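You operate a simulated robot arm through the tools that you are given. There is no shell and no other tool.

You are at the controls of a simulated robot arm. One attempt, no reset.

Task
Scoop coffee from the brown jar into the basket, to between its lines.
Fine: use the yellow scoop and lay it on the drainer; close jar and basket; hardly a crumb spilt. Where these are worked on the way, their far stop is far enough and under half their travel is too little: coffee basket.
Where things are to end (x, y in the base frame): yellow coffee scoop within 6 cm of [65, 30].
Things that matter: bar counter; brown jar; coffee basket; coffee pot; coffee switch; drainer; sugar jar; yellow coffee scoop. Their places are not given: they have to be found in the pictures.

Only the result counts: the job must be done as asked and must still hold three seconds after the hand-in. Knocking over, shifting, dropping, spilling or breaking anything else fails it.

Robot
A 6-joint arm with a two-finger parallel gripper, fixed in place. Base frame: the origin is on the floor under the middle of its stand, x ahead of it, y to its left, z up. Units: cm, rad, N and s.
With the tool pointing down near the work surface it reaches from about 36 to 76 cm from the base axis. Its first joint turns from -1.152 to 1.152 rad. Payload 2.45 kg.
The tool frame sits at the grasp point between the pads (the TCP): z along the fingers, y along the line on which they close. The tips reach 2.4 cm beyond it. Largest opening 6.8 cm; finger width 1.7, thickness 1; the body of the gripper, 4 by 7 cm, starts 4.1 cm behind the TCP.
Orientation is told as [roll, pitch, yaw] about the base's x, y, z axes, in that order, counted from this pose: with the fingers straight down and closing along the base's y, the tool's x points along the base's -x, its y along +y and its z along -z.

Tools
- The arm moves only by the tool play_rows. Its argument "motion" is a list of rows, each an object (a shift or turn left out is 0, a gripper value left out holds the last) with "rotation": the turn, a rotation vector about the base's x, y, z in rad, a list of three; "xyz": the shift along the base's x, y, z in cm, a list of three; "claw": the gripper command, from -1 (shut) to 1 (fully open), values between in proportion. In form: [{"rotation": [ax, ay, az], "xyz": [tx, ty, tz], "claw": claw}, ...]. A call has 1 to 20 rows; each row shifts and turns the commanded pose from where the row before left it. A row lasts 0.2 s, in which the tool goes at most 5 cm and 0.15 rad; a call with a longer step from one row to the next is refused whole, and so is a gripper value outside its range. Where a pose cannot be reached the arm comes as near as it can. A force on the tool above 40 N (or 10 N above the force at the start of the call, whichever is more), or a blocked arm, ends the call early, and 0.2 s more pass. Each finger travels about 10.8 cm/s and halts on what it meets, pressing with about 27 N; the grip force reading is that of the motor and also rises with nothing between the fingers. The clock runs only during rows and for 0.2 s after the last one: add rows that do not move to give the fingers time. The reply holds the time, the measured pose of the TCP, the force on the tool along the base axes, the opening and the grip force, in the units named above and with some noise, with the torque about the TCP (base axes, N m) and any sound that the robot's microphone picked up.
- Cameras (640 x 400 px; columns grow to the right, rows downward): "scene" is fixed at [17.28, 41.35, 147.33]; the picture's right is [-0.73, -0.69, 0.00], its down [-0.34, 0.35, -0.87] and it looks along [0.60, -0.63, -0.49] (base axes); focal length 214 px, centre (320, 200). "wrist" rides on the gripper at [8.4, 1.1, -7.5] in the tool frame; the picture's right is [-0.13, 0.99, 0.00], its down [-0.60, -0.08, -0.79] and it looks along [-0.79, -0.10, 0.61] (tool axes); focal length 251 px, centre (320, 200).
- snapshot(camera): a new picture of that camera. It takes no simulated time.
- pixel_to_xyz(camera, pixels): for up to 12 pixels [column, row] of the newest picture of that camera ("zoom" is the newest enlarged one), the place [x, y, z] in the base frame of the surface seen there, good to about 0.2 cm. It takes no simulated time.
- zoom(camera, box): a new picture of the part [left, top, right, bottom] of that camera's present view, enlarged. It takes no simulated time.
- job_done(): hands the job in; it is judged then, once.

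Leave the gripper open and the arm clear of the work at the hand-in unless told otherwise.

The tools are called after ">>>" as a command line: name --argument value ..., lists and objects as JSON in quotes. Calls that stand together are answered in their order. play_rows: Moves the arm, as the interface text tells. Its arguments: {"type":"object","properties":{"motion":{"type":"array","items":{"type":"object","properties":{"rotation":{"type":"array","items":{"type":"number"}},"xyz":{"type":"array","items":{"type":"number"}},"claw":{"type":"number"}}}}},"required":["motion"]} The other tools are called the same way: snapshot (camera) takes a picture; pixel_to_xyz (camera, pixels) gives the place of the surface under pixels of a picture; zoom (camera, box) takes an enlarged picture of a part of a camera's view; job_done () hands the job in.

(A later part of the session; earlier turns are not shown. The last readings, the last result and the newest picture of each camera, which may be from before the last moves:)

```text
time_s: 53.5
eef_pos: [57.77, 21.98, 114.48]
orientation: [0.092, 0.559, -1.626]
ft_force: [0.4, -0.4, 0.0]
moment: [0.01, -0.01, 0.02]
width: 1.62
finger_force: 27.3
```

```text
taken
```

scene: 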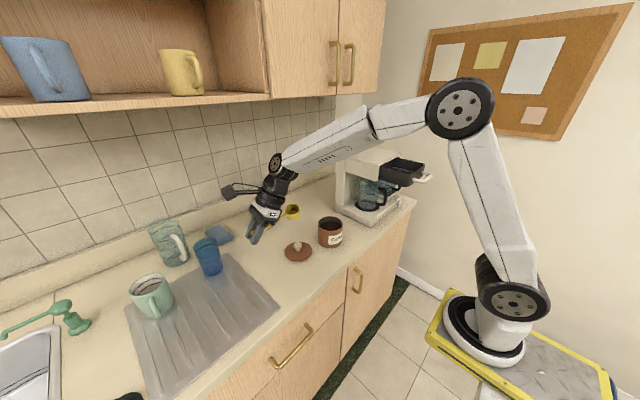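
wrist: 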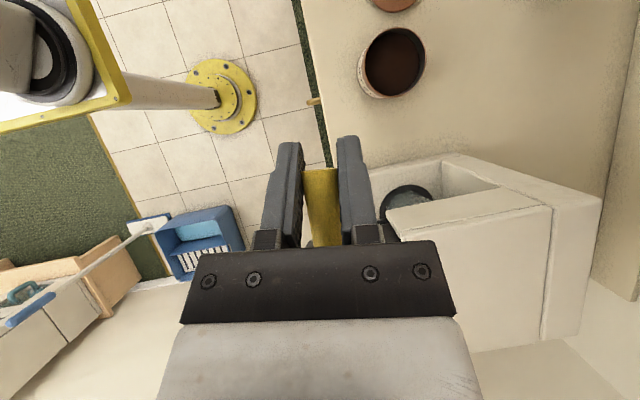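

>>> zoom --camera "scene" --box '[225, 175, 325, 275]'

>>> pixel_to_xyz --camera "zoom" --pixels '[[195, 255], [270, 225], [285, 215], [440, 130], [425, 155], [460, 145], [445, 165], [410, 145], [455, 125], [432, 132], [440, 175], [300, 205]]'

>>> snapshot --camera "wrist"

```text
4.00 times, centred on (275, 225) of scene
```

zoom: 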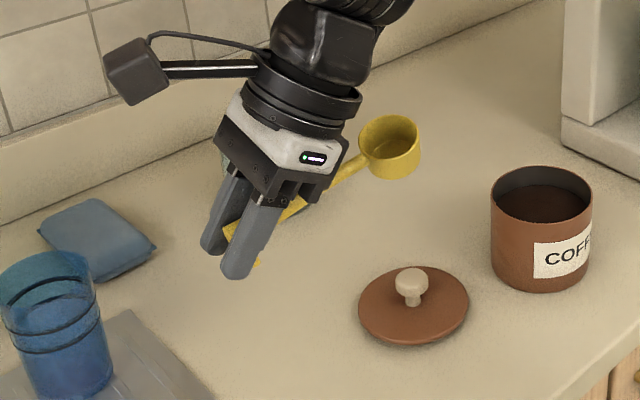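

```text
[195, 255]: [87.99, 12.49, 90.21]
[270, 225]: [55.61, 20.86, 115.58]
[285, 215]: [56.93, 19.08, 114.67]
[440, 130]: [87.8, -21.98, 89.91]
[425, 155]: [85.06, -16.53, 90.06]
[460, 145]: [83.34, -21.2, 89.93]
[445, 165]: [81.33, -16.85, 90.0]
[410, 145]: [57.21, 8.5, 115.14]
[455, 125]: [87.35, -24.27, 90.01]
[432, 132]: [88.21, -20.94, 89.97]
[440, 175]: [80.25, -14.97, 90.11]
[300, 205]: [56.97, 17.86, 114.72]
```

```text
taken
```

wrist: 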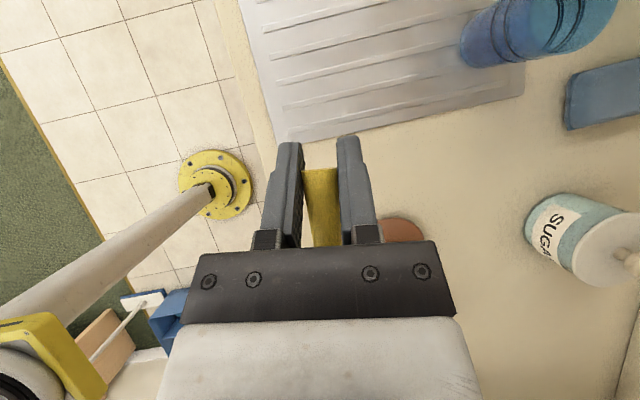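

I measure the cup's rim now at zoom (360–420, 115–165).

>>> zoom --camera "scene" --box '[255, 190, 305, 240]'

>>> pixel_to_xyz --camera "zoom" --pixels '[[262, 100], [355, 100], [310, 70], [300, 125], [270, 120], [330, 140], [230, 155], [180, 200], [130, 230], [100, 240], [300, 160], [345, 130]]'

```text
8.00 times, centred on (280, 215) of scene
```

zoom: 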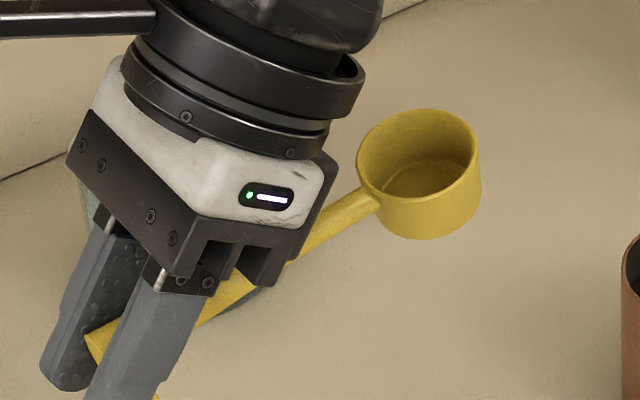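

```text
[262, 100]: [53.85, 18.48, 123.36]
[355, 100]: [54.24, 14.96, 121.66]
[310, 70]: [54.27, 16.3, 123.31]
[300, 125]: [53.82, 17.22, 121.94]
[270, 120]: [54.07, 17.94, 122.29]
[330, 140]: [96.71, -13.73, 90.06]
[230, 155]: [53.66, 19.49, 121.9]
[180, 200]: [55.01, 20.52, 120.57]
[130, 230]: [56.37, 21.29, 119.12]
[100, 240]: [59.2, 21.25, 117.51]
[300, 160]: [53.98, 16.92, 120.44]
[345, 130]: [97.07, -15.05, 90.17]
```

>>> pixel_to_xyz --camera "zoom" --pixels '[[358, 160], [478, 160], [425, 110], [425, 201], [460, 190], [425, 232], [365, 205], [335, 218], [310, 232], [210, 305], [110, 345], [475, 210]]'

```text
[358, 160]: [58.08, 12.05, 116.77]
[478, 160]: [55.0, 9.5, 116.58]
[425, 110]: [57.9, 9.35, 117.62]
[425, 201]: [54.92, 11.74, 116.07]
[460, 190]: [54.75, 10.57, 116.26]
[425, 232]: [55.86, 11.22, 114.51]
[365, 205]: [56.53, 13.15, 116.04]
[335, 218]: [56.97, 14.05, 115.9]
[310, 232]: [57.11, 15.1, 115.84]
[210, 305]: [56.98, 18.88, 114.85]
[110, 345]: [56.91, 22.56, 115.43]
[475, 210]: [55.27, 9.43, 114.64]
```

The rim is tilted (nose up 0.25 rad, +x side up 0.28 rad). I turn by (0.257, 0.276, 0) to level it while moving to above the drainer at (60, 37.5).

>>> play_rows --motion '[{"xyz": [0.28, 1.94, -1.5], "rotation": [0.0321, 0.0345, 0]}, {"xyz": [0.28, 1.94, -1.5], "rotation": [0.0321, 0.0345, 0]}, {"xyz": [0.28, 1.94, -1.5], "rotation": [0.0321, 0.0345, 0]}, {"xyz": [0.28, 1.94, -1.5], "rotation": [0.0321, 0.0345, 0]}, {"xyz": [0.28, 1.94, -1.5], "rotation": [0.0321, 0.0345, 0]}, {"xyz": [0.28, 1.94, -1.5], "rotation": [0.0321, 0.0345, 0]}, {"xyz": [0.28, 1.94, -1.5], "rotation": [0.0321, 0.0345, 0]}, {"xyz": [0.28, 1.94, -1.5], "rotation": [0.0321, 0.0345, 0]}, {"xyz": [0, 0, 0]}]'

>>> zoom --camera "scene" --box '[190, 205, 290, 305]'

>>> snapshot --camera "wrist"

```text
time_s: 55.5
eef_pos: [59.87, 37.42, 102.43]
orientation: [-0.314, 0.766, -1.878]
ft_force: [0.0, -0.6, -0.8]
moment: [0.07, -0.02, 0.03]
width: 1.63
finger_force: 27.2
```

```text
4.00 times, centred on (240, 255) of scene
```

zoom: 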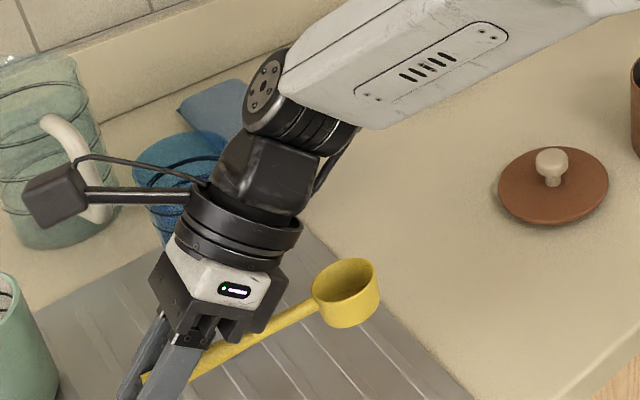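

```text
taken
```

wrist: 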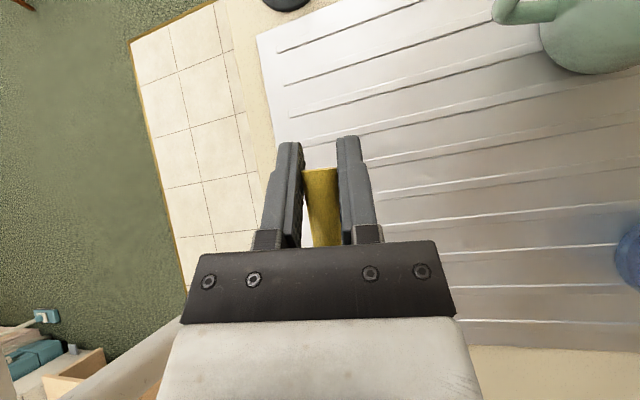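

I check the rim's level before setting down.

>>> zoom --camera "scene" --box '[245, 255, 305, 315]'

>>> zoom --camera "scene" --box '[230, 255, 300, 305]'

>>> pixel_to_xyz --camera "zoom" --pixels '[[193, 145], [305, 140], [252, 105], [245, 180], [215, 165], [290, 170], [240, 215], [180, 190], [130, 222], [80, 250], [280, 215]]'

```text
6.67 times, centred on (275, 285) of scene
```

zoom: 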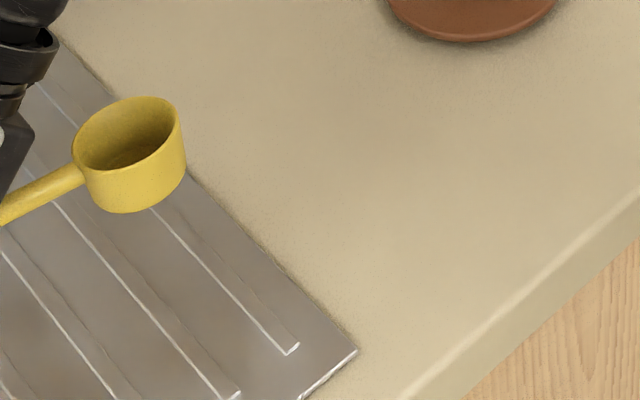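

```text
8.00 times, centred on (265, 280) of scene
```

zoom: 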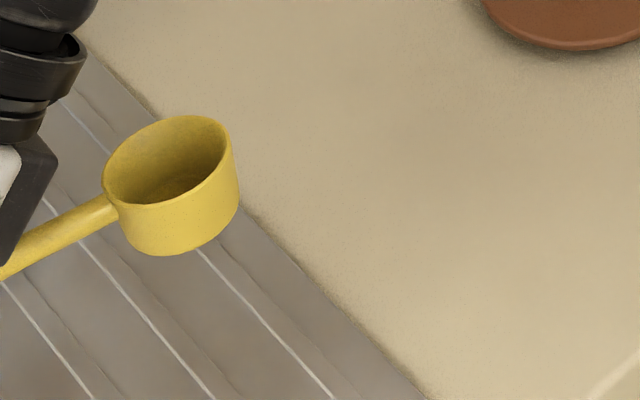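

```text
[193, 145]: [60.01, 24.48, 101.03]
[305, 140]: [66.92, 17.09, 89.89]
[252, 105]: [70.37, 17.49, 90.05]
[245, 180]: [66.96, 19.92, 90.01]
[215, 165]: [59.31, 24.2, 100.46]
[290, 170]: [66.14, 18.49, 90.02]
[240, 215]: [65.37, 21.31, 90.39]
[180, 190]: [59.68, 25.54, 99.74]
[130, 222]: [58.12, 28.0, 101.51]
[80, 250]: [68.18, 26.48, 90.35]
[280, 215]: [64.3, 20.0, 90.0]
```

>>> pixel_to_xyz --camera "zoom" --pixels '[[106, 180], [231, 150], [190, 117], [150, 206], [200, 192], [228, 170], [120, 202], [160, 252], [225, 225], [100, 212], [60, 232], [20, 258]]'

```text
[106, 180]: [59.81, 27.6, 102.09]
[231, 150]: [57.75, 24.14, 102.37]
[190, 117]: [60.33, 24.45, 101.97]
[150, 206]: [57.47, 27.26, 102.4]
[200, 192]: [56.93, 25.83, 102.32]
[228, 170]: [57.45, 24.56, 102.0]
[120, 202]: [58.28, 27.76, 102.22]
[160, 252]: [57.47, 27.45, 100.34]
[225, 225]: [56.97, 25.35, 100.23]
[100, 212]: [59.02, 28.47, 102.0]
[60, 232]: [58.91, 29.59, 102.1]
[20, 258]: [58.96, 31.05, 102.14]
```

Nearly level (−x side 0.13 rad high). I take that out and lower slowly to contact.

>>> play_rows --motion '[{"xyz": [0, 0, -2.2], "rotation": [0, -0.04, 0]}, {"xyz": [0, 0, -2.2], "rotation": [0, -0.04, 0]}, {"xyz": [0, 0, -2.0], "rotation": [0, -0.04, 0]}, {"xyz": [0, 0, -1.0]}, {"xyz": [0, 0, -0.6]}, {"xyz": [0, 0, -0.4]}, {"xyz": [0, 0, -0.2]}, {"xyz": [0, 0, 0]}]'

>>> zoom --camera "scene" --box '[195, 245, 295, 345]'

```text
time_s: 57.3
eef_pos: [59.86, 37.48, 93.98]
orientation: [-0.15, 0.798, -1.763]
ft_force: [-0.7, 0.1, -0.2]
moment: [-0.01, -0.02, -0.02]
width: 1.64
finger_force: 27.4
```

```text
4.00 times, centred on (245, 295) of scene
```

zoom: 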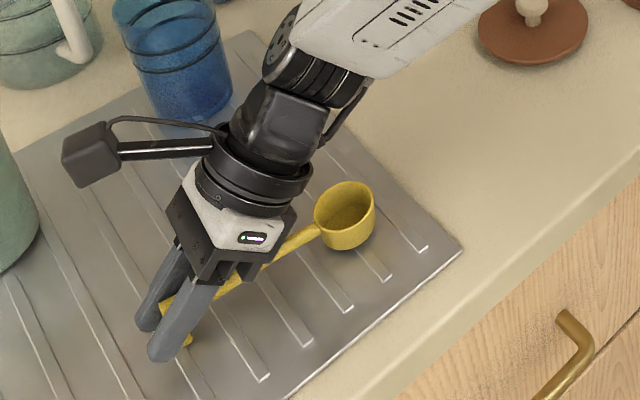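

Close above the drainer. I lower in small steps until contact.

>>> play_rows --motion '[{"xyz": [0, 0, -0.2]}, {"xyz": [0, 0, -0.2]}, {"xyz": [0, 0, 0]}]'

>>> play_rows --motion '[{"xyz": [0, 0, -0.15]}, {"xyz": [0, 0, 0]}]'

```text
time_s: 58.1
eef_pos: [60.12, 37.43, 93.87]
orientation: [-0.145, 0.802, -1.759]
ft_force: [-2.2, -1.7, 19.6]
moment: [-0.02, 0.06, 0.03]
width: 1.65
finger_force: 27.1
```

```text
time_s: 58.7
eef_pos: [60.06, 37.4, 93.74]
orientation: [-0.145, 0.8, -1.758]
ft_force: [-1.7, 0.4, 27.4]
moment: [-0.42, 0.02, 0.02]
width: 1.64
finger_force: 27.0
```

Contact (20–27 N). I ease up a bit and open just enough to free the handle.

>>> play_rows --motion '[{"xyz": [0, 0, 0.25]}, {"claw": -0.35}, {"claw": -0.2}, {"claw": -0.2}]'

>>> zoom --camera "scene" --box '[195, 245, 295, 345]'

>>> snapshot --camera "wrist"

```text
time_s: 59.7
eef_pos: [60.13, 37.35, 93.49]
orientation: [-0.152, 0.796, -1.765]
ft_force: [0.8, -2.7, 5.4]
moment: [-0.29, 0.03, 0.04]
width: 2.69
finger_force: 0.1
```

```text
4.00 times, centred on (245, 295) of scene
```

zoom: 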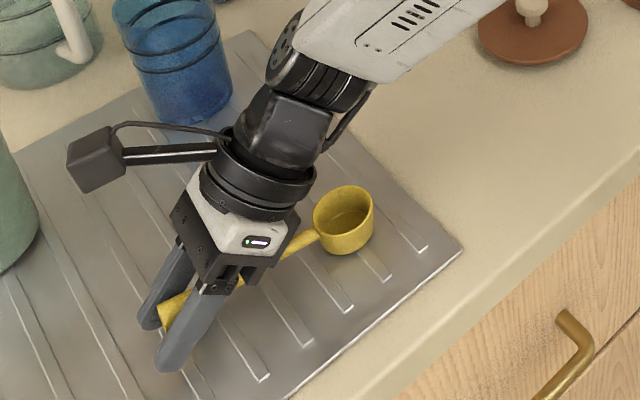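

```text
taken
```

wrist: 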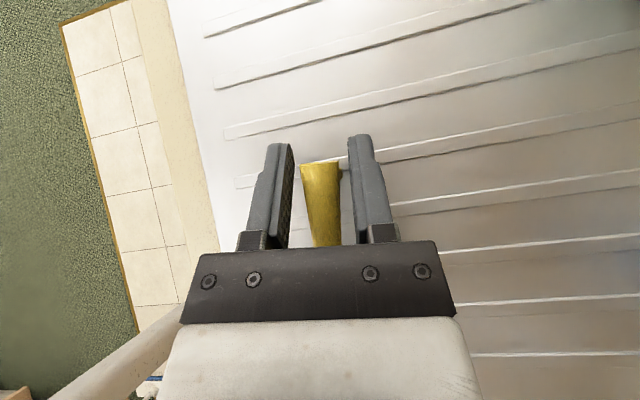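

The handle is free (opening 2.7) and the cup rests on the drainer. I lift straight up, opening a bit more on the way.

>>> play_rows --motion '[{"xyz": [0, 0, 0.5]}, {"xyz": [0, 0, 0.5], "claw": 0.1}, {"xyz": [0, 0, 1], "claw": 0.2}, {"xyz": [0, 0, 2]}, {"xyz": [0, 0, 3]}, {"xyz": [0, 0, 4]}, {"xyz": [0, 0, 4]}, {"xyz": [0, 0, 0]}]'

>>> zoom --camera "scene" --box '[195, 245, 295, 345]'

```text
time_s: 61.5
eef_pos: [59.93, 37.01, 108.61]
orientation: [-0.152, 0.796, -1.762]
ft_force: [-0.3, 0.0, -0.7]
moment: [0.01, 0.0, 0.0]
width: 4.06
finger_force: 0.1
```

```text
4.00 times, centred on (245, 295) of scene
```

zoom: 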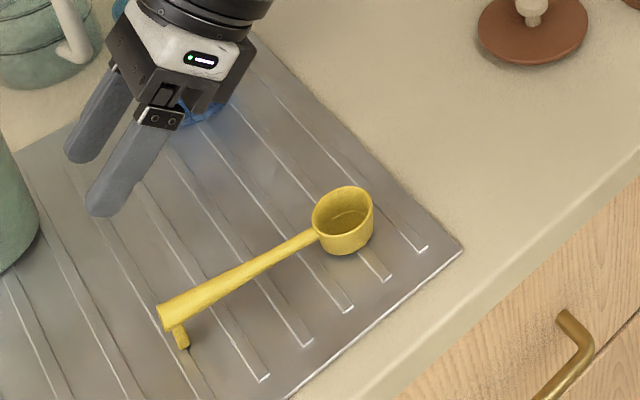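

The scoop lies safely on the drainer. Before regripping I test, with an empty hand at the basket, another pouring move: rolling about the handle's line (y axis) so the fingers swing outward (+x) and up. First I go there with the level-scoop posture.

>>> play_rows --motion '[{"xyz": [0, 0, 4], "rotation": [-0.1176, 0.0227, 0]}, {"xyz": [0, 0, 4], "rotation": [-0.1176, 0.0227, 0]}, {"xyz": [-0.8, -4.43, 0.63], "rotation": [-0.1176, 0.0227, 0]}, {"xyz": [-0.8, -4.43, 0.63], "rotation": [-0.1176, 0.0227, 0]}, {"xyz": [-0.8, -4.43, 0.63], "rotation": [-0.1176, 0.0227, 0]}, {"xyz": [-0.8, -4.43, 0.63], "rotation": [-0.1176, 0.0227, 0]}, {"xyz": [-0.8, -4.43, 0.63], "rotation": [-0.1176, 0.0227, 0]}, {"xyz": [-0.8, -4.43, 0.63], "rotation": [-0.1176, 0.0227, 0]}, {"xyz": [-0.8, -4.43, 0.63], "rotation": [-0.1176, 0.0227, 0]}, {"xyz": [-0.8, -4.43, 0.63], "rotation": [-0.1176, 0.0227, 0]}, {"xyz": [-0.8, -4.43, 0.63], "rotation": [-0.1176, 0.0227, 0]}, {"xyz": [-0.8, -4.43, 0.63], "rotation": [-0.0125, -0.065, 0.0378]}, {"xyz": [-0.8, -4.43, 0.63], "rotation": [-0.0125, -0.065, 0.0378]}, {"xyz": [-0.8, -4.43, 0.63], "rotation": [0, 0, 0.0955]}, {"xyz": [-0.8, -4.43, 0.63], "rotation": [0, 0, 0.0955]}, {"xyz": [-0.8, -4.43, 0.63]}, {"xyz": [-0.8, -4.43, 0.63]}, {"xyz": [0, 0, 0]}]'

```text
time_s: 65.3
eef_pos: [48.04, -29.07, 125.94]
orientation: [0.005, -0.522, -1.57]
ft_force: [-1.1, -0.1, -0.4]
moment: [0.0, -0.01, -0.02]
width: 4.1
finger_force: 0.1
```

At the level posture above the basket's left side. Now I roll about −y in steps of 0.12 rad and watch for "out of reach".

>>> play_rows --motion '[{"rotation": [0, -0.12, 0]}, {"rotation": [0, -0.12, 0]}, {"rotation": [0, -0.12, 0]}, {"rotation": [0, -0.12, 0]}, {"rotation": [0, -0.12, 0]}, {"rotation": [0, -0.12, 0]}, {"rotation": [0, -0.12, 0]}, {"rotation": [0, -0.12, 0]}, {"rotation": [0, -0.12, 0]}, {"rotation": [0, -0.12, 0]}, {"rotation": [0, -0.12, 0]}, {"rotation": [0, -0.12, 0]}, {"rotation": [0, -0.12, 0]}, {"xyz": [0, 0, 0]}]'

>>> snapshot --camera "scene"

```text
time_s: 68.3
eef_pos: [48.4, -28.42, 125.77]
orientation: [1.4, -0.081, -2.037]
ft_force: [0.2, -0.2, 0.2]
moment: [0.03, -0.03, 0.02]
width: 4.1
finger_force: 0.0
out of reach, approached as far as the arm can: row 9, 10
```

```text
taken
```

scene: 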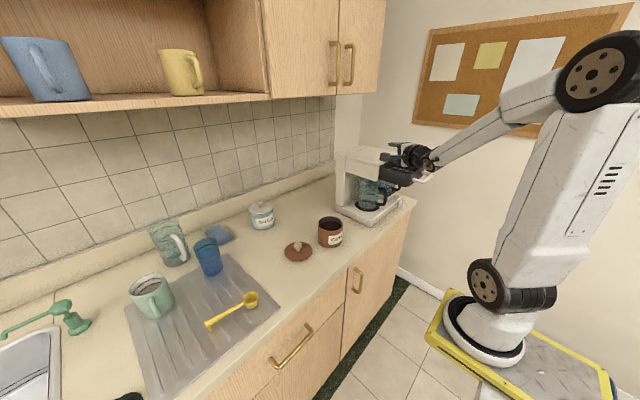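

Mostly reachable; rows 9–10 crossed a limit but later ones were fine. I see how far further it can roll.

>>> play_rows --motion '[{"rotation": [0, -0.12, 0]}, {"rotation": [0, -0.12, 0]}, {"rotation": [0, -0.12, 0]}, {"xyz": [0, 0, 0]}]'

>>> zoom --camera "scene" --box '[350, 90, 470, 210]'

```text
time_s: 69.3
eef_pos: [48.39, -28.33, 125.55]
orientation: [1.72, 0.079, -2.036]
ft_force: [0.2, 0.7, 0.2]
moment: [0.0, -0.03, 0.03]
width: 4.09
finger_force: 0.1
```

```text
3.33 times, centred on (410, 150) of scene
```

zoom: 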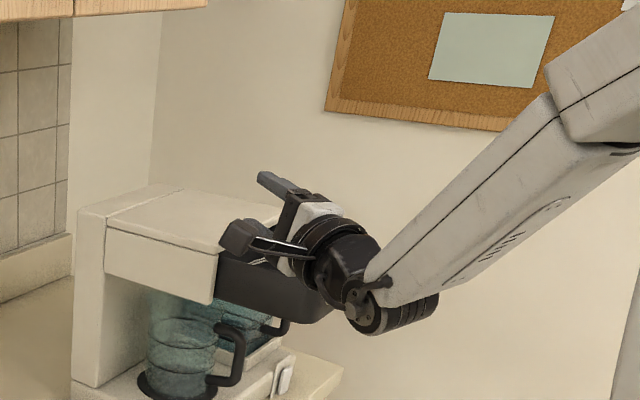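

The pour posture is reachable; the trouble at rows 9–10 is the wrist lining up with the forearm. I'll avoid it with the cup pointing more to azimuth −60…−75° and less lean. I test that: turn about z, then roll back.

>>> play_rows --motion '[{"rotation": [0, 0, 0.13]}, {"rotation": [0, 0, 0.13]}, {"rotation": [0, 0, 0.13]}, {"rotation": [0, 0, 0.13]}, {"rotation": [-0.06, 0.104, 0]}, {"rotation": [-0.06, 0.104, 0]}, {"rotation": [-0.06, 0.104, 0]}, {"rotation": [-0.06, 0.104, 0]}, {"rotation": [-0.06, 0.104, 0]}, {"rotation": [-0.06, 0.104, 0]}, {"rotation": [-0.06, 0.104, 0]}, {"rotation": [-0.06, 0.104, 0]}, {"rotation": [-0.06, 0.104, 0]}, {"rotation": [-0.06, 0.104, 0]}, {"rotation": [-0.06, 0.104, 0]}, {"rotation": [-0.06, 0.104, 0]}, {"rotation": [-0.06, 0.104, 0]}, {"rotation": [-0.06, 0.104, 0]}, {"xyz": [0, 0, 0]}]'

```text
time_s: 73.3
eef_pos: [48.56, -28.28, 125.64]
orientation: [0.064, -0.473, -1.08]
ft_force: [-0.3, 0.1, -0.3]
moment: [0.03, 0.0, -0.01]
width: 4.09
finger_force: 0.1
```

No limit met this time. I now rehearse the actual pour place (TCP 45.2,−30.9,122.5), rolling up to ~2.2 rad about the handle line.

>>> play_rows --motion '[{"xyz": [-1.7, -1.3, -1.5]}, {"xyz": [-1.7, -1.3, -1.6]}, {"rotation": [0.0657, -0.1236, 0]}, {"rotation": [0.0657, -0.1236, 0]}, {"rotation": [0.0657, -0.1236, 0]}, {"rotation": [0.0657, -0.1236, 0]}, {"rotation": [0.0657, -0.1236, 0]}, {"rotation": [0.0657, -0.1236, 0]}, {"rotation": [0.0657, -0.1236, 0]}, {"rotation": [0.0657, -0.1236, 0]}, {"rotation": [0.0657, -0.1236, 0]}, {"rotation": [0.0657, -0.1236, 0]}, {"rotation": [0.0657, -0.1236, 0]}, {"rotation": [0.0657, -0.1236, 0]}, {"rotation": [0.0657, -0.1236, 0]}, {"rotation": [0.0657, -0.1236, 0]}, {"rotation": [0.0657, -0.1236, 0]}, {"rotation": [0.0657, -0.1236, 0]}, {"xyz": [0, 0, 0]}]'

>>> zoom --camera "scene" --box '[350, 90, 470, 210]'

>>> snapshot --camera "wrist"

```text
time_s: 77.3
eef_pos: [44.97, -30.94, 122.41]
orientation: [2.248, 0.287, -1.466]
ft_force: [0.0, 0.3, 0.1]
moment: [0.0, -0.02, 0.03]
width: 4.08
finger_force: 0.1
```

```text
3.33 times, centred on (410, 150) of scene
```

zoom: 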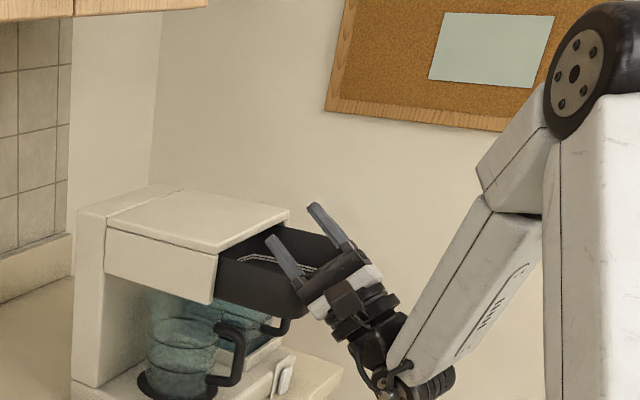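

```text
taken
```

wrist: 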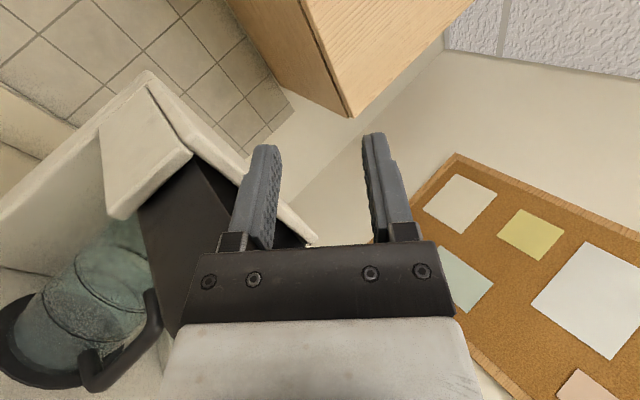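

The full 2.24 rad roll is reachable at the right place. I roll back, and meanwhile measure how the scoop lies on the drainer.

>>> play_rows --motion '[{"rotation": [-0.0657, 0.1236, 0]}, {"rotation": [-0.0657, 0.1236, 0]}, {"rotation": [-0.0657, 0.1236, 0]}, {"rotation": [-0.0657, 0.1236, 0]}, {"rotation": [-0.0657, 0.1236, 0]}, {"rotation": [-0.0657, 0.1236, 0]}, {"rotation": [-0.0657, 0.1236, 0]}, {"rotation": [-0.0657, 0.1236, 0]}, {"rotation": [-0.0657, 0.1236, 0]}, {"rotation": [-0.0657, 0.1236, 0]}, {"rotation": [-0.0657, 0.1236, 0]}, {"rotation": [-0.0657, 0.1236, 0]}, {"rotation": [-0.0657, 0.1236, 0]}, {"rotation": [-0.0657, 0.1236, 0]}, {"rotation": [-0.0657, 0.1236, 0]}, {"rotation": [-0.0657, 0.1236, 0]}, {"xyz": [0, 0, 0]}]'

>>> zoom --camera "scene" --box '[195, 280, 265, 340]'

>>> pixel_to_xyz --camera "zoom" --pixels '[[125, 325], [160, 365], [200, 290], [260, 265], [320, 235], [380, 205], [418, 185], [430, 145], [530, 145], [478, 112], [475, 190], [440, 180]]'

```text
time_s: 80.9
eef_pos: [45.04, -31.1, 122.67]
orientation: [0.064, -0.475, -1.081]
ft_force: [-0.5, 1.0, 0.2]
moment: [0.02, -0.01, -0.01]
width: 4.06
finger_force: 0.1
```

```text
6.67 times, centred on (230, 310) of scene
```

zoom: 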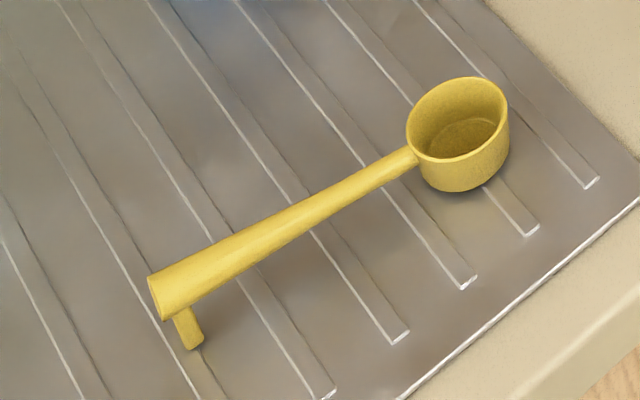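

```text
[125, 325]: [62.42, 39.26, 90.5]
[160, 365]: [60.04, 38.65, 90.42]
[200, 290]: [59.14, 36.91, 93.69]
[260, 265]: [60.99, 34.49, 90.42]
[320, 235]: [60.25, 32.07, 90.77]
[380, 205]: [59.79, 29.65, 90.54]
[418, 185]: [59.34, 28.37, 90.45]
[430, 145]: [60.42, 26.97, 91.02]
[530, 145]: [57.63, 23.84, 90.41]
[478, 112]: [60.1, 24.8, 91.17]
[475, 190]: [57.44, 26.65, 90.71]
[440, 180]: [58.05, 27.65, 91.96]
```

>>> pixel_to_xyz --camera "zoom" --pixels '[[160, 300], [185, 285], [230, 257], [300, 215], [360, 182], [405, 158], [409, 135], [507, 115], [462, 79], [450, 160], [490, 150], [190, 335]]'

>>> zoom --camera "wrist" --box '[200, 50, 440, 200]'

```text
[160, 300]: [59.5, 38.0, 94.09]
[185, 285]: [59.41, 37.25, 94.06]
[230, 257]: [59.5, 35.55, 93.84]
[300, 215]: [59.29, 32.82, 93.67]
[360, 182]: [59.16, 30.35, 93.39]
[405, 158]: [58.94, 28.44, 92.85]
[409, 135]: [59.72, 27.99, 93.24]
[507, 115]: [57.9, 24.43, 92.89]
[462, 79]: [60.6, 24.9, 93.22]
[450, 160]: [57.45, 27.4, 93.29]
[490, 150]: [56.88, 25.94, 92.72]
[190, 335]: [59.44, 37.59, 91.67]
```

```text
2.67 times, centred on (320, 125) of wrist
```

zoom: 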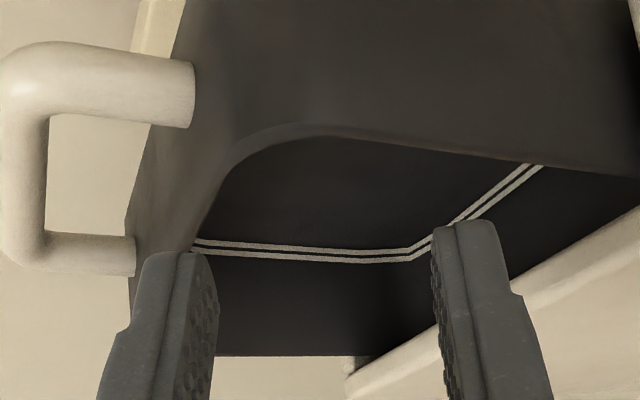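

The scoop lies at rim centre (58.95,26.2,93.1), handle end (59.85,38.1); cup direction −94.3°. I go above it with yaw −1.646 and lean −0.4 for a new grip about 9 cm from the cup centre.

>>> play_rows --motion '[{"xyz": [0, 2, 1], "rotation": [-0.027, 0.05, -0.029]}, {"xyz": [0.9, 4.3, -0.5], "rotation": [0.066, 0.035, 0]}, {"xyz": [0.9, 4.4, -0.9], "rotation": [0, 0, -0.113]}, {"xyz": [0.9, 4.4, -0.9], "rotation": [0, 0, -0.113]}, {"xyz": [0.9, 4.4, -0.9], "rotation": [0, 0, -0.113]}, {"xyz": [0.9, 4.4, -0.9], "rotation": [0, 0, -0.113]}, {"xyz": [0.9, 4.4, -0.9], "rotation": [0, 0, -0.113]}, {"xyz": [0.9, 4.4, -0.9]}, {"xyz": [0.9, 4.4, -0.9]}, {"xyz": [0.9, 4.4, -0.9]}, {"xyz": [0.9, 4.4, -0.9]}, {"xyz": [0.9, 4.4, -0.9]}, {"xyz": [0.9, 4.4, -0.9]}, {"xyz": [1.2, 4.4, -1.2]}, {"xyz": [1.2, 4.4, -1.2]}, {"xyz": [1.1, 4.4, -1.2]}, {"xyz": [0.5, 1.5, -0.5]}, {"xyz": [0, 0, 0]}]'

>>> snapshot --camera "wrist"

```text
time_s: 84.7
eef_pos: [58.61, 37.67, 108.85]
orientation: [0.003, -0.399, -1.645]
ft_force: [0.5, 0.5, 0.7]
moment: [-0.01, -0.05, -0.03]
width: 4.08
finger_force: 0.2
out of reach, approached as far as the arm can: row 17
```

```text
taken
```

wrist: 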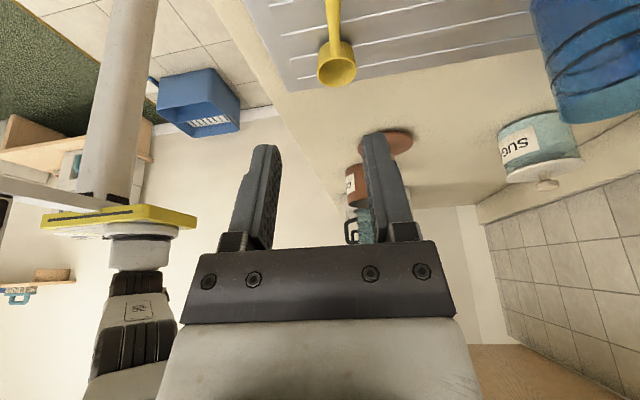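

One row was slightly out of reach at that height (hand far out). Lower and nearer is easier, so I come down diagonally to above the handle.

>>> play_rows --motion '[{"xyz": [0.2, -0.8, -2.4]}, {"xyz": [0.3, -0.7, -2.4]}, {"xyz": [0.3, -0.6, -2.4]}, {"xyz": [0.2, -0.4, -2.4]}, {"xyz": [0, 0, 0]}]'

>>> snapshot --camera "wrist"

>>> zoom --camera "scene" --box '[180, 235, 280, 335]'

```text
time_s: 85.9
eef_pos: [59.66, 34.95, 99.24]
orientation: [0.0, -0.398, -1.644]
ft_force: [0.3, 0.6, -0.3]
moment: [0.0, 0.03, -0.01]
width: 4.08
finger_force: 0.0
```

```text
taken
```

wrist: 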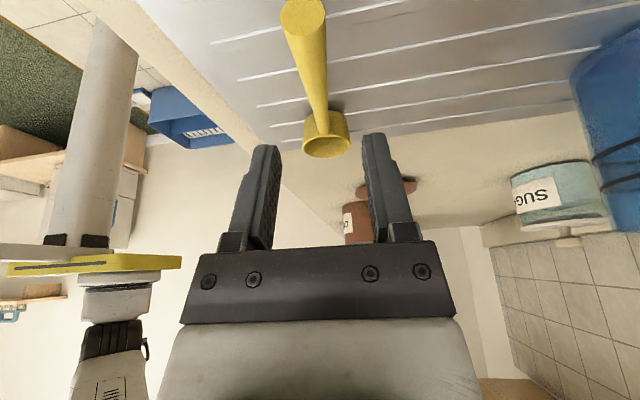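

```text
4.00 times, centred on (230, 285) of scene
```

zoom: 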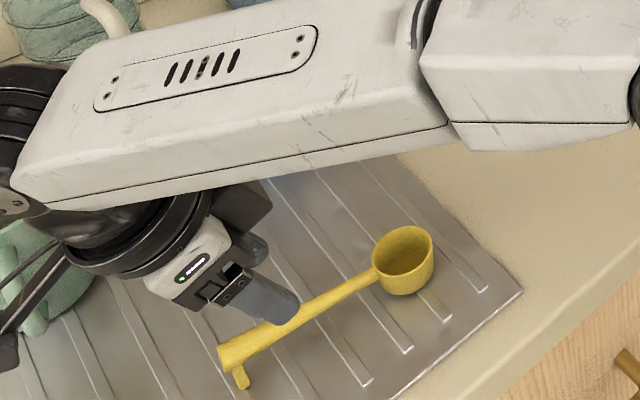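

The handle shows about 0.4 cm to the left of the finger middle (disc at col 302, cup at 327). I shift −x by 0.3 and go down to z≈93.5.

>>> play_rows --motion '[{"xyz": [-0.15, 0.1, -2]}, {"xyz": [-0.15, 0.1, -1.8]}, {"xyz": [0, 0, -1.2]}, {"xyz": [0, 0, -0.6]}, {"xyz": [0, 0, 0]}]'

>>> snapshot --camera "wrist"

>>> zoom --camera "scene" --box '[180, 235, 280, 335]'

```text
time_s: 87.1
eef_pos: [59.4, 35.47, 93.58]
orientation: [0.002, -0.399, -1.646]
ft_force: [-1.1, -0.5, 0.1]
moment: [0.04, 0.03, 0.0]
width: 4.05
finger_force: 0.0
```

```text
taken
```

wrist: 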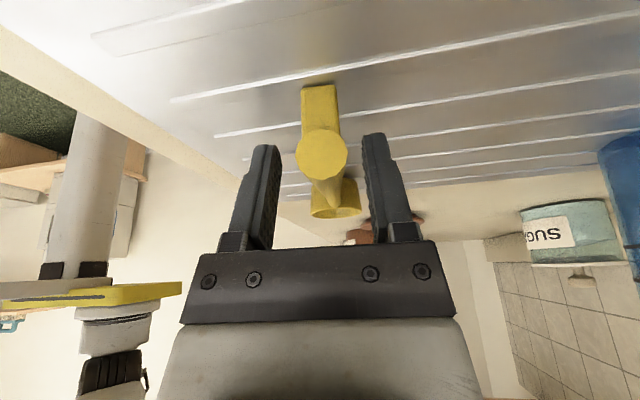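

```text
4.00 times, centred on (230, 285) of scene
```

zoom: 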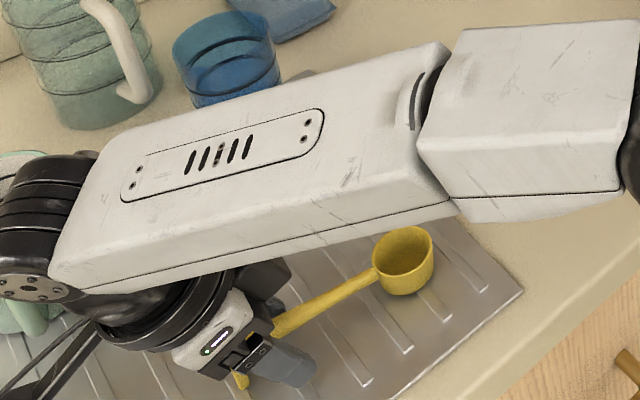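

The handle lies between the fingers (disc (321,155), cup (335,198)). I close.

>>> play_rows --motion '[{"claw": -0.2}, {"claw": -0.4}, {"claw": -1}, {"claw": -1}, {"claw": -1}, {"claw": -1}]'

>>> snapshot --camera "wrist"

>>> zoom --camera "wrist" --box '[240, 80, 400, 260]'

```text
time_s: 88.5
eef_pos: [59.44, 35.29, 93.56]
orientation: [0.002, -0.399, -1.646]
ft_force: [0.3, -0.4, 0.0]
moment: [0.02, -0.02, 0.02]
width: 1.68
finger_force: 27.2
```

```text
taken
```

wrist: 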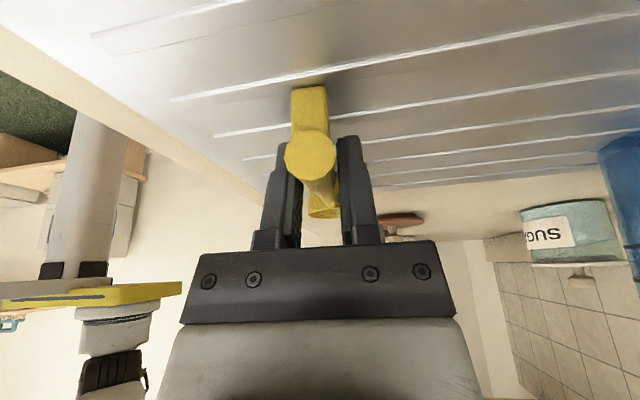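

```text
2.22 times, centred on (320, 170) of wrist
```

zoom: 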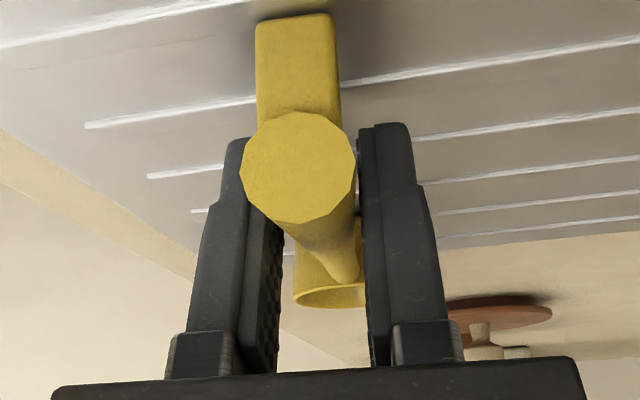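

Grip is 1.68 cm. I lift gently in small steps and check for any slip.

>>> play_rows --motion '[{"xyz": [0, 0, 0.3]}, {"xyz": [0, 0, 0.6]}, {"xyz": [0, 0, 1]}, {"xyz": [0, 0, 1.5]}, {"xyz": [-0.2, -0.5, 1.5]}, {"xyz": [-0.2, -0.8, 1.5]}, {"xyz": [-0.2, -0.8, 1.5]}, {"xyz": [0, -0.4, 0.8]}, {"xyz": [0, 0, 0]}]'

>>> snapshot --camera "wrist"

>>> zoom --camera "scene" --box '[195, 225, 295, 325]'

```text
time_s: 90.5
eef_pos: [58.97, 32.82, 102.13]
orientation: [0.002, -0.4, -1.648]
ft_force: [-0.1, -0.1, 0.2]
moment: [0.02, -0.01, -0.03]
width: 1.68
finger_force: 26.6
```

```text
taken
```

wrist: 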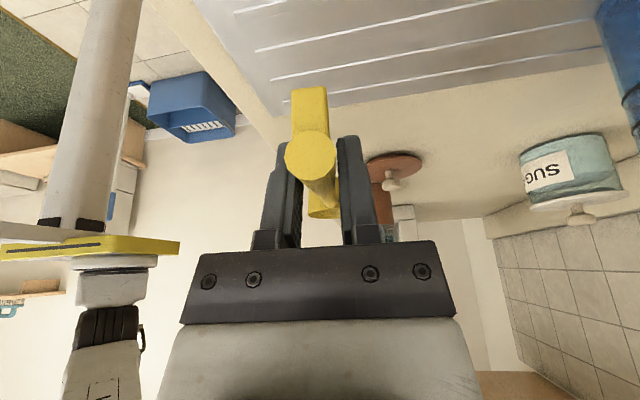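

```text
4.00 times, centred on (245, 275) of scene
```

zoom: 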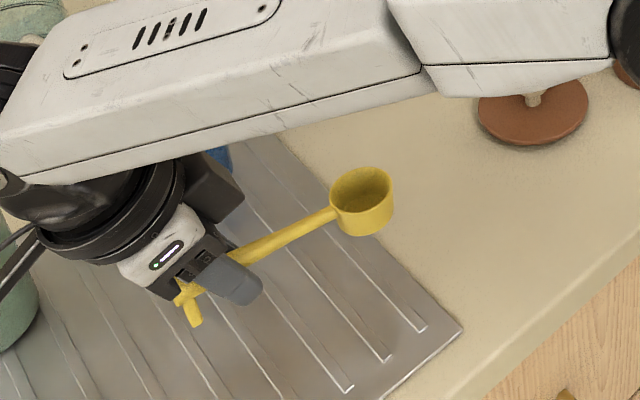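

Held well. I measure the cup's rim to know its place relative to the claw.

>>> zoom --camera "scene" --box '[245, 245, 305, 305]'

>>> pixel_to_xyz --camera "zoom" --pixels '[[190, 85], [285, 80], [250, 48], [240, 125], [215, 120], [270, 110], [195, 110], [235, 155], [285, 120], [160, 135], [210, 55], [280, 62]]'

```text
6.67 times, centred on (275, 275) of scene
```

zoom: 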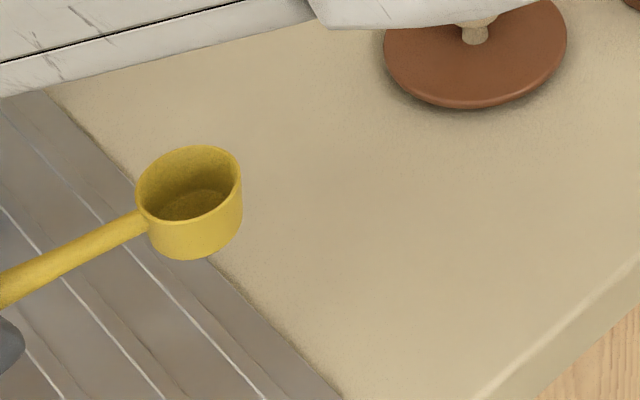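

```text
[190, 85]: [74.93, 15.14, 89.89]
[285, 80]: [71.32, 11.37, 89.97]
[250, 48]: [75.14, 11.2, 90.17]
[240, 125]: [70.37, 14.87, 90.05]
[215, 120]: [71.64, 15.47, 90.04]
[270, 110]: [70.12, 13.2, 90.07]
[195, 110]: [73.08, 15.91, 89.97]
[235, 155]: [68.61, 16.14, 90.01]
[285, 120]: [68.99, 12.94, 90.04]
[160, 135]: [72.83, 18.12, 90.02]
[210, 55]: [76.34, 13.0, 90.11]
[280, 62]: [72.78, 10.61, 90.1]
```

>>> pixel_to_xyz --camera "zoom" --pixels '[[139, 198], [239, 178], [195, 148], [180, 221], [215, 210], [237, 195], [152, 160], [190, 256], [130, 225], [70, 250], [20, 278], [150, 215]]'

```text
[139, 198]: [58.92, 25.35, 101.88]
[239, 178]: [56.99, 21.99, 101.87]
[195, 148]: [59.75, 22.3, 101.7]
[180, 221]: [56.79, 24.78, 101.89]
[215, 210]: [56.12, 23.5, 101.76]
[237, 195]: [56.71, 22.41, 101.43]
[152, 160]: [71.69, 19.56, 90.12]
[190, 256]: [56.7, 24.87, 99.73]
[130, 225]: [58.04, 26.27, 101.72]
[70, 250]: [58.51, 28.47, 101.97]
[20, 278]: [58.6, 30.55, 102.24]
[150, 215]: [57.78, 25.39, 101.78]
```

Rim centre is (58.05,23.55,101.8), level, 9.3 cm from the grip along −95.7°. Now I carry it gently toward the jar, turning by +0.536 so the cup points along −65°.

>>> play_rows --motion '[{"xyz": [-0.05, -0.8, 0.4]}, {"xyz": [-0.1, -1.5, 0.5], "rotation": [0, 0, 0.04]}, {"xyz": [-0.12, -2.1, 0.4], "rotation": [0, 0, 0.062]}, {"xyz": [-0.12, -2.1, 0.4], "rotation": [0, 0, 0.062]}, {"xyz": [-0.12, -2.1, 0.4], "rotation": [0, 0, 0.062]}, {"xyz": [-0.12, -2.1, 0.4], "rotation": [0, 0, 0.062]}, {"xyz": [-0.12, -2.1, 0.4], "rotation": [0, 0, 0.062]}, {"xyz": [-0.12, -2.1, 0.4], "rotation": [0, 0, 0.062]}, {"xyz": [-0.12, -2.1, 0.4], "rotation": [0, 0, 0.062]}, {"xyz": [-0.12, -2.1, 0.3], "rotation": [0, 0, 0.062]}, {"xyz": [-0.12, -2.1, 0.2]}, {"xyz": [-0.12, -2.1, 0]}, {"xyz": [-0.12, -2.1, 0]}, {"xyz": [-0.12, -2.1, 0]}, {"xyz": [-0.12, -2.1, 0]}, {"xyz": [-0.12, -2.1, 0]}, {"xyz": [-0.12, -2.1, 0]}, {"xyz": [-0.12, -1.6, 0]}, {"xyz": [-0.1, -0.8, 0]}, {"xyz": [0, 0, 0]}]'

>>> snapshot --camera "wrist"

>>> zoom --camera "scene" --box '[265, 170, 365, 270]'

```text
time_s: 94.7
eef_pos: [56.57, -3.48, 106.58]
orientation: [0.0, -0.4, -1.11]
ft_force: [-0.6, -0.2, -0.5]
moment: [0.01, 0.0, -0.03]
width: 1.68
finger_force: 27.9
```

```text
taken
```

wrist: 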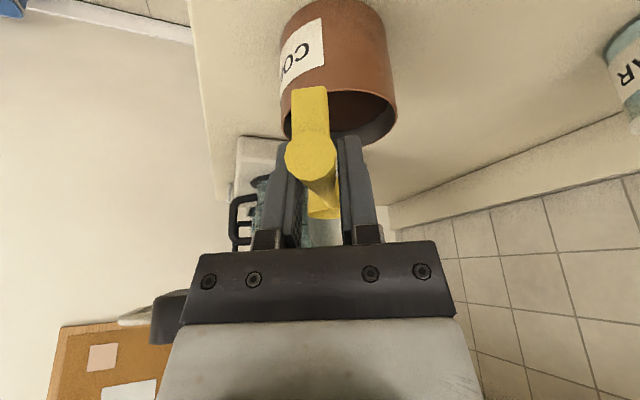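

```text
4.00 times, centred on (315, 220) of scene
```

zoom: 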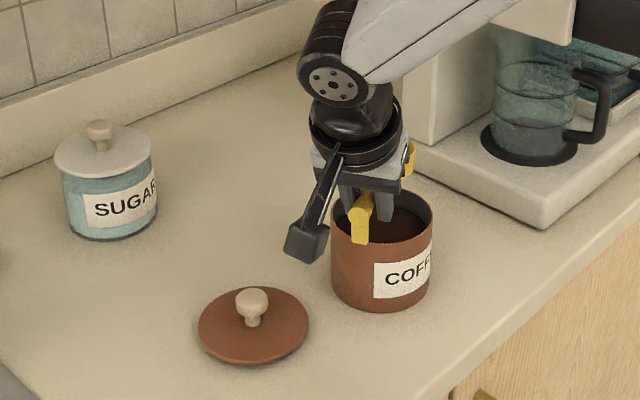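

No slip this time. I verify the cup's position from the visible edge near zoom (410,155) before planning the dip.

>>> zoom --camera "scene" --box '[320, 195, 350, 225]'

>>> pixel_to_xyz --camera "zoom" --pixels '[[430, 85], [435, 110], [445, 60], [425, 130], [210, 260], [225, 320], [220, 215], [150, 290], [560, 260], [350, 270], [440, 95], [415, 75]]'

```text
13.33 times, centred on (335, 210) of scene
```

zoom: 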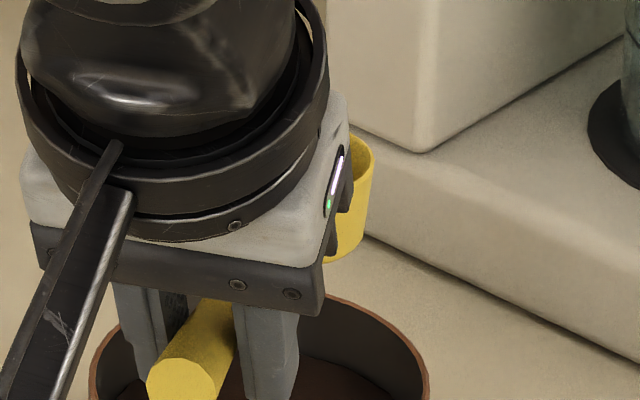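

```text
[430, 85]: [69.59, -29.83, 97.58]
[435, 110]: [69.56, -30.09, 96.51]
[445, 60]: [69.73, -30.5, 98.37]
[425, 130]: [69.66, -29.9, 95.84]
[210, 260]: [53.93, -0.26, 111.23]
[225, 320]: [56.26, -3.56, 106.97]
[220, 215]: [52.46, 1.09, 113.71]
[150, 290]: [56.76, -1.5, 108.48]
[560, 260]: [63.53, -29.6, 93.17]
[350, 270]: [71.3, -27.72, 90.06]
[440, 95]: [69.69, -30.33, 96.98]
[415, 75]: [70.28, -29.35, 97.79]
```

>>> pixel_to_xyz --camera "zoom" --pixels '[[365, 200], [371, 165], [358, 140], [350, 245], [360, 230], [190, 370], [360, 160], [430, 390], [345, 300], [95, 370], [250, 310]]'

```text
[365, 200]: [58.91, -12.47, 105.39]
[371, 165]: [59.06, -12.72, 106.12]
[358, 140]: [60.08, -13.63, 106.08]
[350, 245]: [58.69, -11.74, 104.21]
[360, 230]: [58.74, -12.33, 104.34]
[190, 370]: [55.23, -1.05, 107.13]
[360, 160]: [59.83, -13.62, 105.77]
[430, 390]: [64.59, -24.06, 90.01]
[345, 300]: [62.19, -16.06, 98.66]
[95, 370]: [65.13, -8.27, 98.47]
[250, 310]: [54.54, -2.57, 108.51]
```

The cup is over the jar's middle, 0.7 cm off sideways. I centre it and tilt it nose-down by ~50° while keeping it just above the rim.

>>> play_rows --motion '[{"xyz": [0.12, 0.6, 0]}, {"xyz": [0.11, 0.61, 0]}, {"xyz": [0.034, -0.068, 0.482], "rotation": [0.0869, 0.0431, 0]}, {"xyz": [0.072, -0.145, 0.471], "rotation": [0.0869, 0.0431, 0]}, {"xyz": [0.11, -0.221, 0.451], "rotation": [0.0869, 0.0431, 0]}, {"xyz": [0.147, -0.297, 0.422], "rotation": [0.0869, 0.0431, 0]}, {"xyz": [0.182, -0.367, 0.387], "rotation": [0.0869, 0.0431, 0]}, {"xyz": [0.216, -0.435, 0.343], "rotation": [0.0869, 0.0431, 0]}, {"xyz": [0.248, -0.5, 0.293], "rotation": [0.0869, 0.0431, 0]}, {"xyz": [0.277, -0.559, 0.235], "rotation": [0.0869, 0.0431, 0]}, {"xyz": [0.303, -0.612, 0.172], "rotation": [0.0869, 0.0431, 0]}, {"xyz": [0, 0, 0]}]'

>>> snapshot --camera "wrist"

>>> zoom --camera "scene" --box '[300, 185, 360, 245]'

```text
time_s: 97.3
eef_pos: [58.61, -5.18, 109.65]
orientation: [0.0, 0.474, -1.11]
ft_force: [-0.4, 0.4, 0.1]
moment: [0.02, 0.01, 0.01]
width: 1.69
finger_force: 26.8
```

```text
taken
```

wrist: 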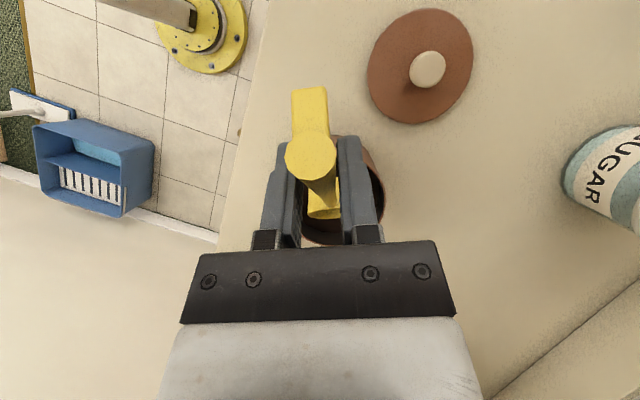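

```text
6.67 times, centred on (330, 215) of scene
```

zoom: 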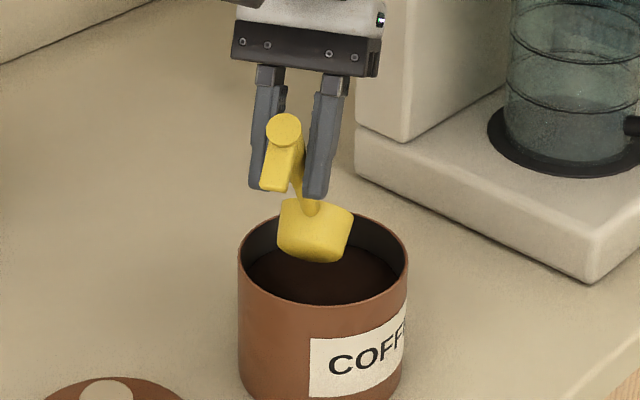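

The cup points into the jar, well centred. I lower it into the coffee, moving slightly forward as it digs.

>>> play_rows --motion '[{"xyz": [-0.1, -0.36, -1.0]}, {"xyz": [0, 0, -1.2]}, {"xyz": [0, 0, -1.2]}, {"xyz": [0.09, -0.18, -0.7]}, {"xyz": [0.09, -0.18, -0.7]}, {"xyz": [0.09, -0.18, -0.7]}, {"xyz": [0.09, -0.18, -0.5]}, {"xyz": [0, 0, 0]}]'

>>> zoom --camera "scene" --box '[300, 190, 360, 250]'

>>> snapshot --camera "wrist"

```text
time_s: 99.1
eef_pos: [58.88, -6.46, 103.78]
orientation: [0.001, 0.473, -1.111]
ft_force: [-0.3, 0.8, -0.4]
moment: [0.0, -0.02, 0.02]
width: 1.71
finger_force: 26.9
```

```text
6.67 times, centred on (330, 220) of scene
```

zoom: 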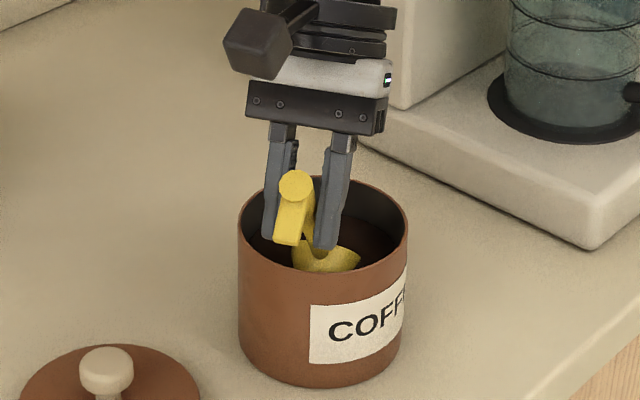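

```text
taken
```

wrist: 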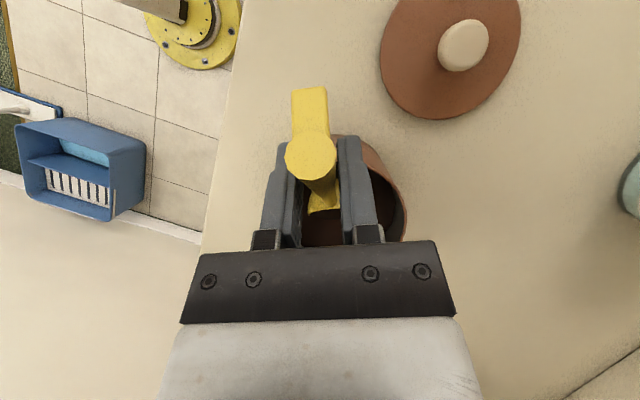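

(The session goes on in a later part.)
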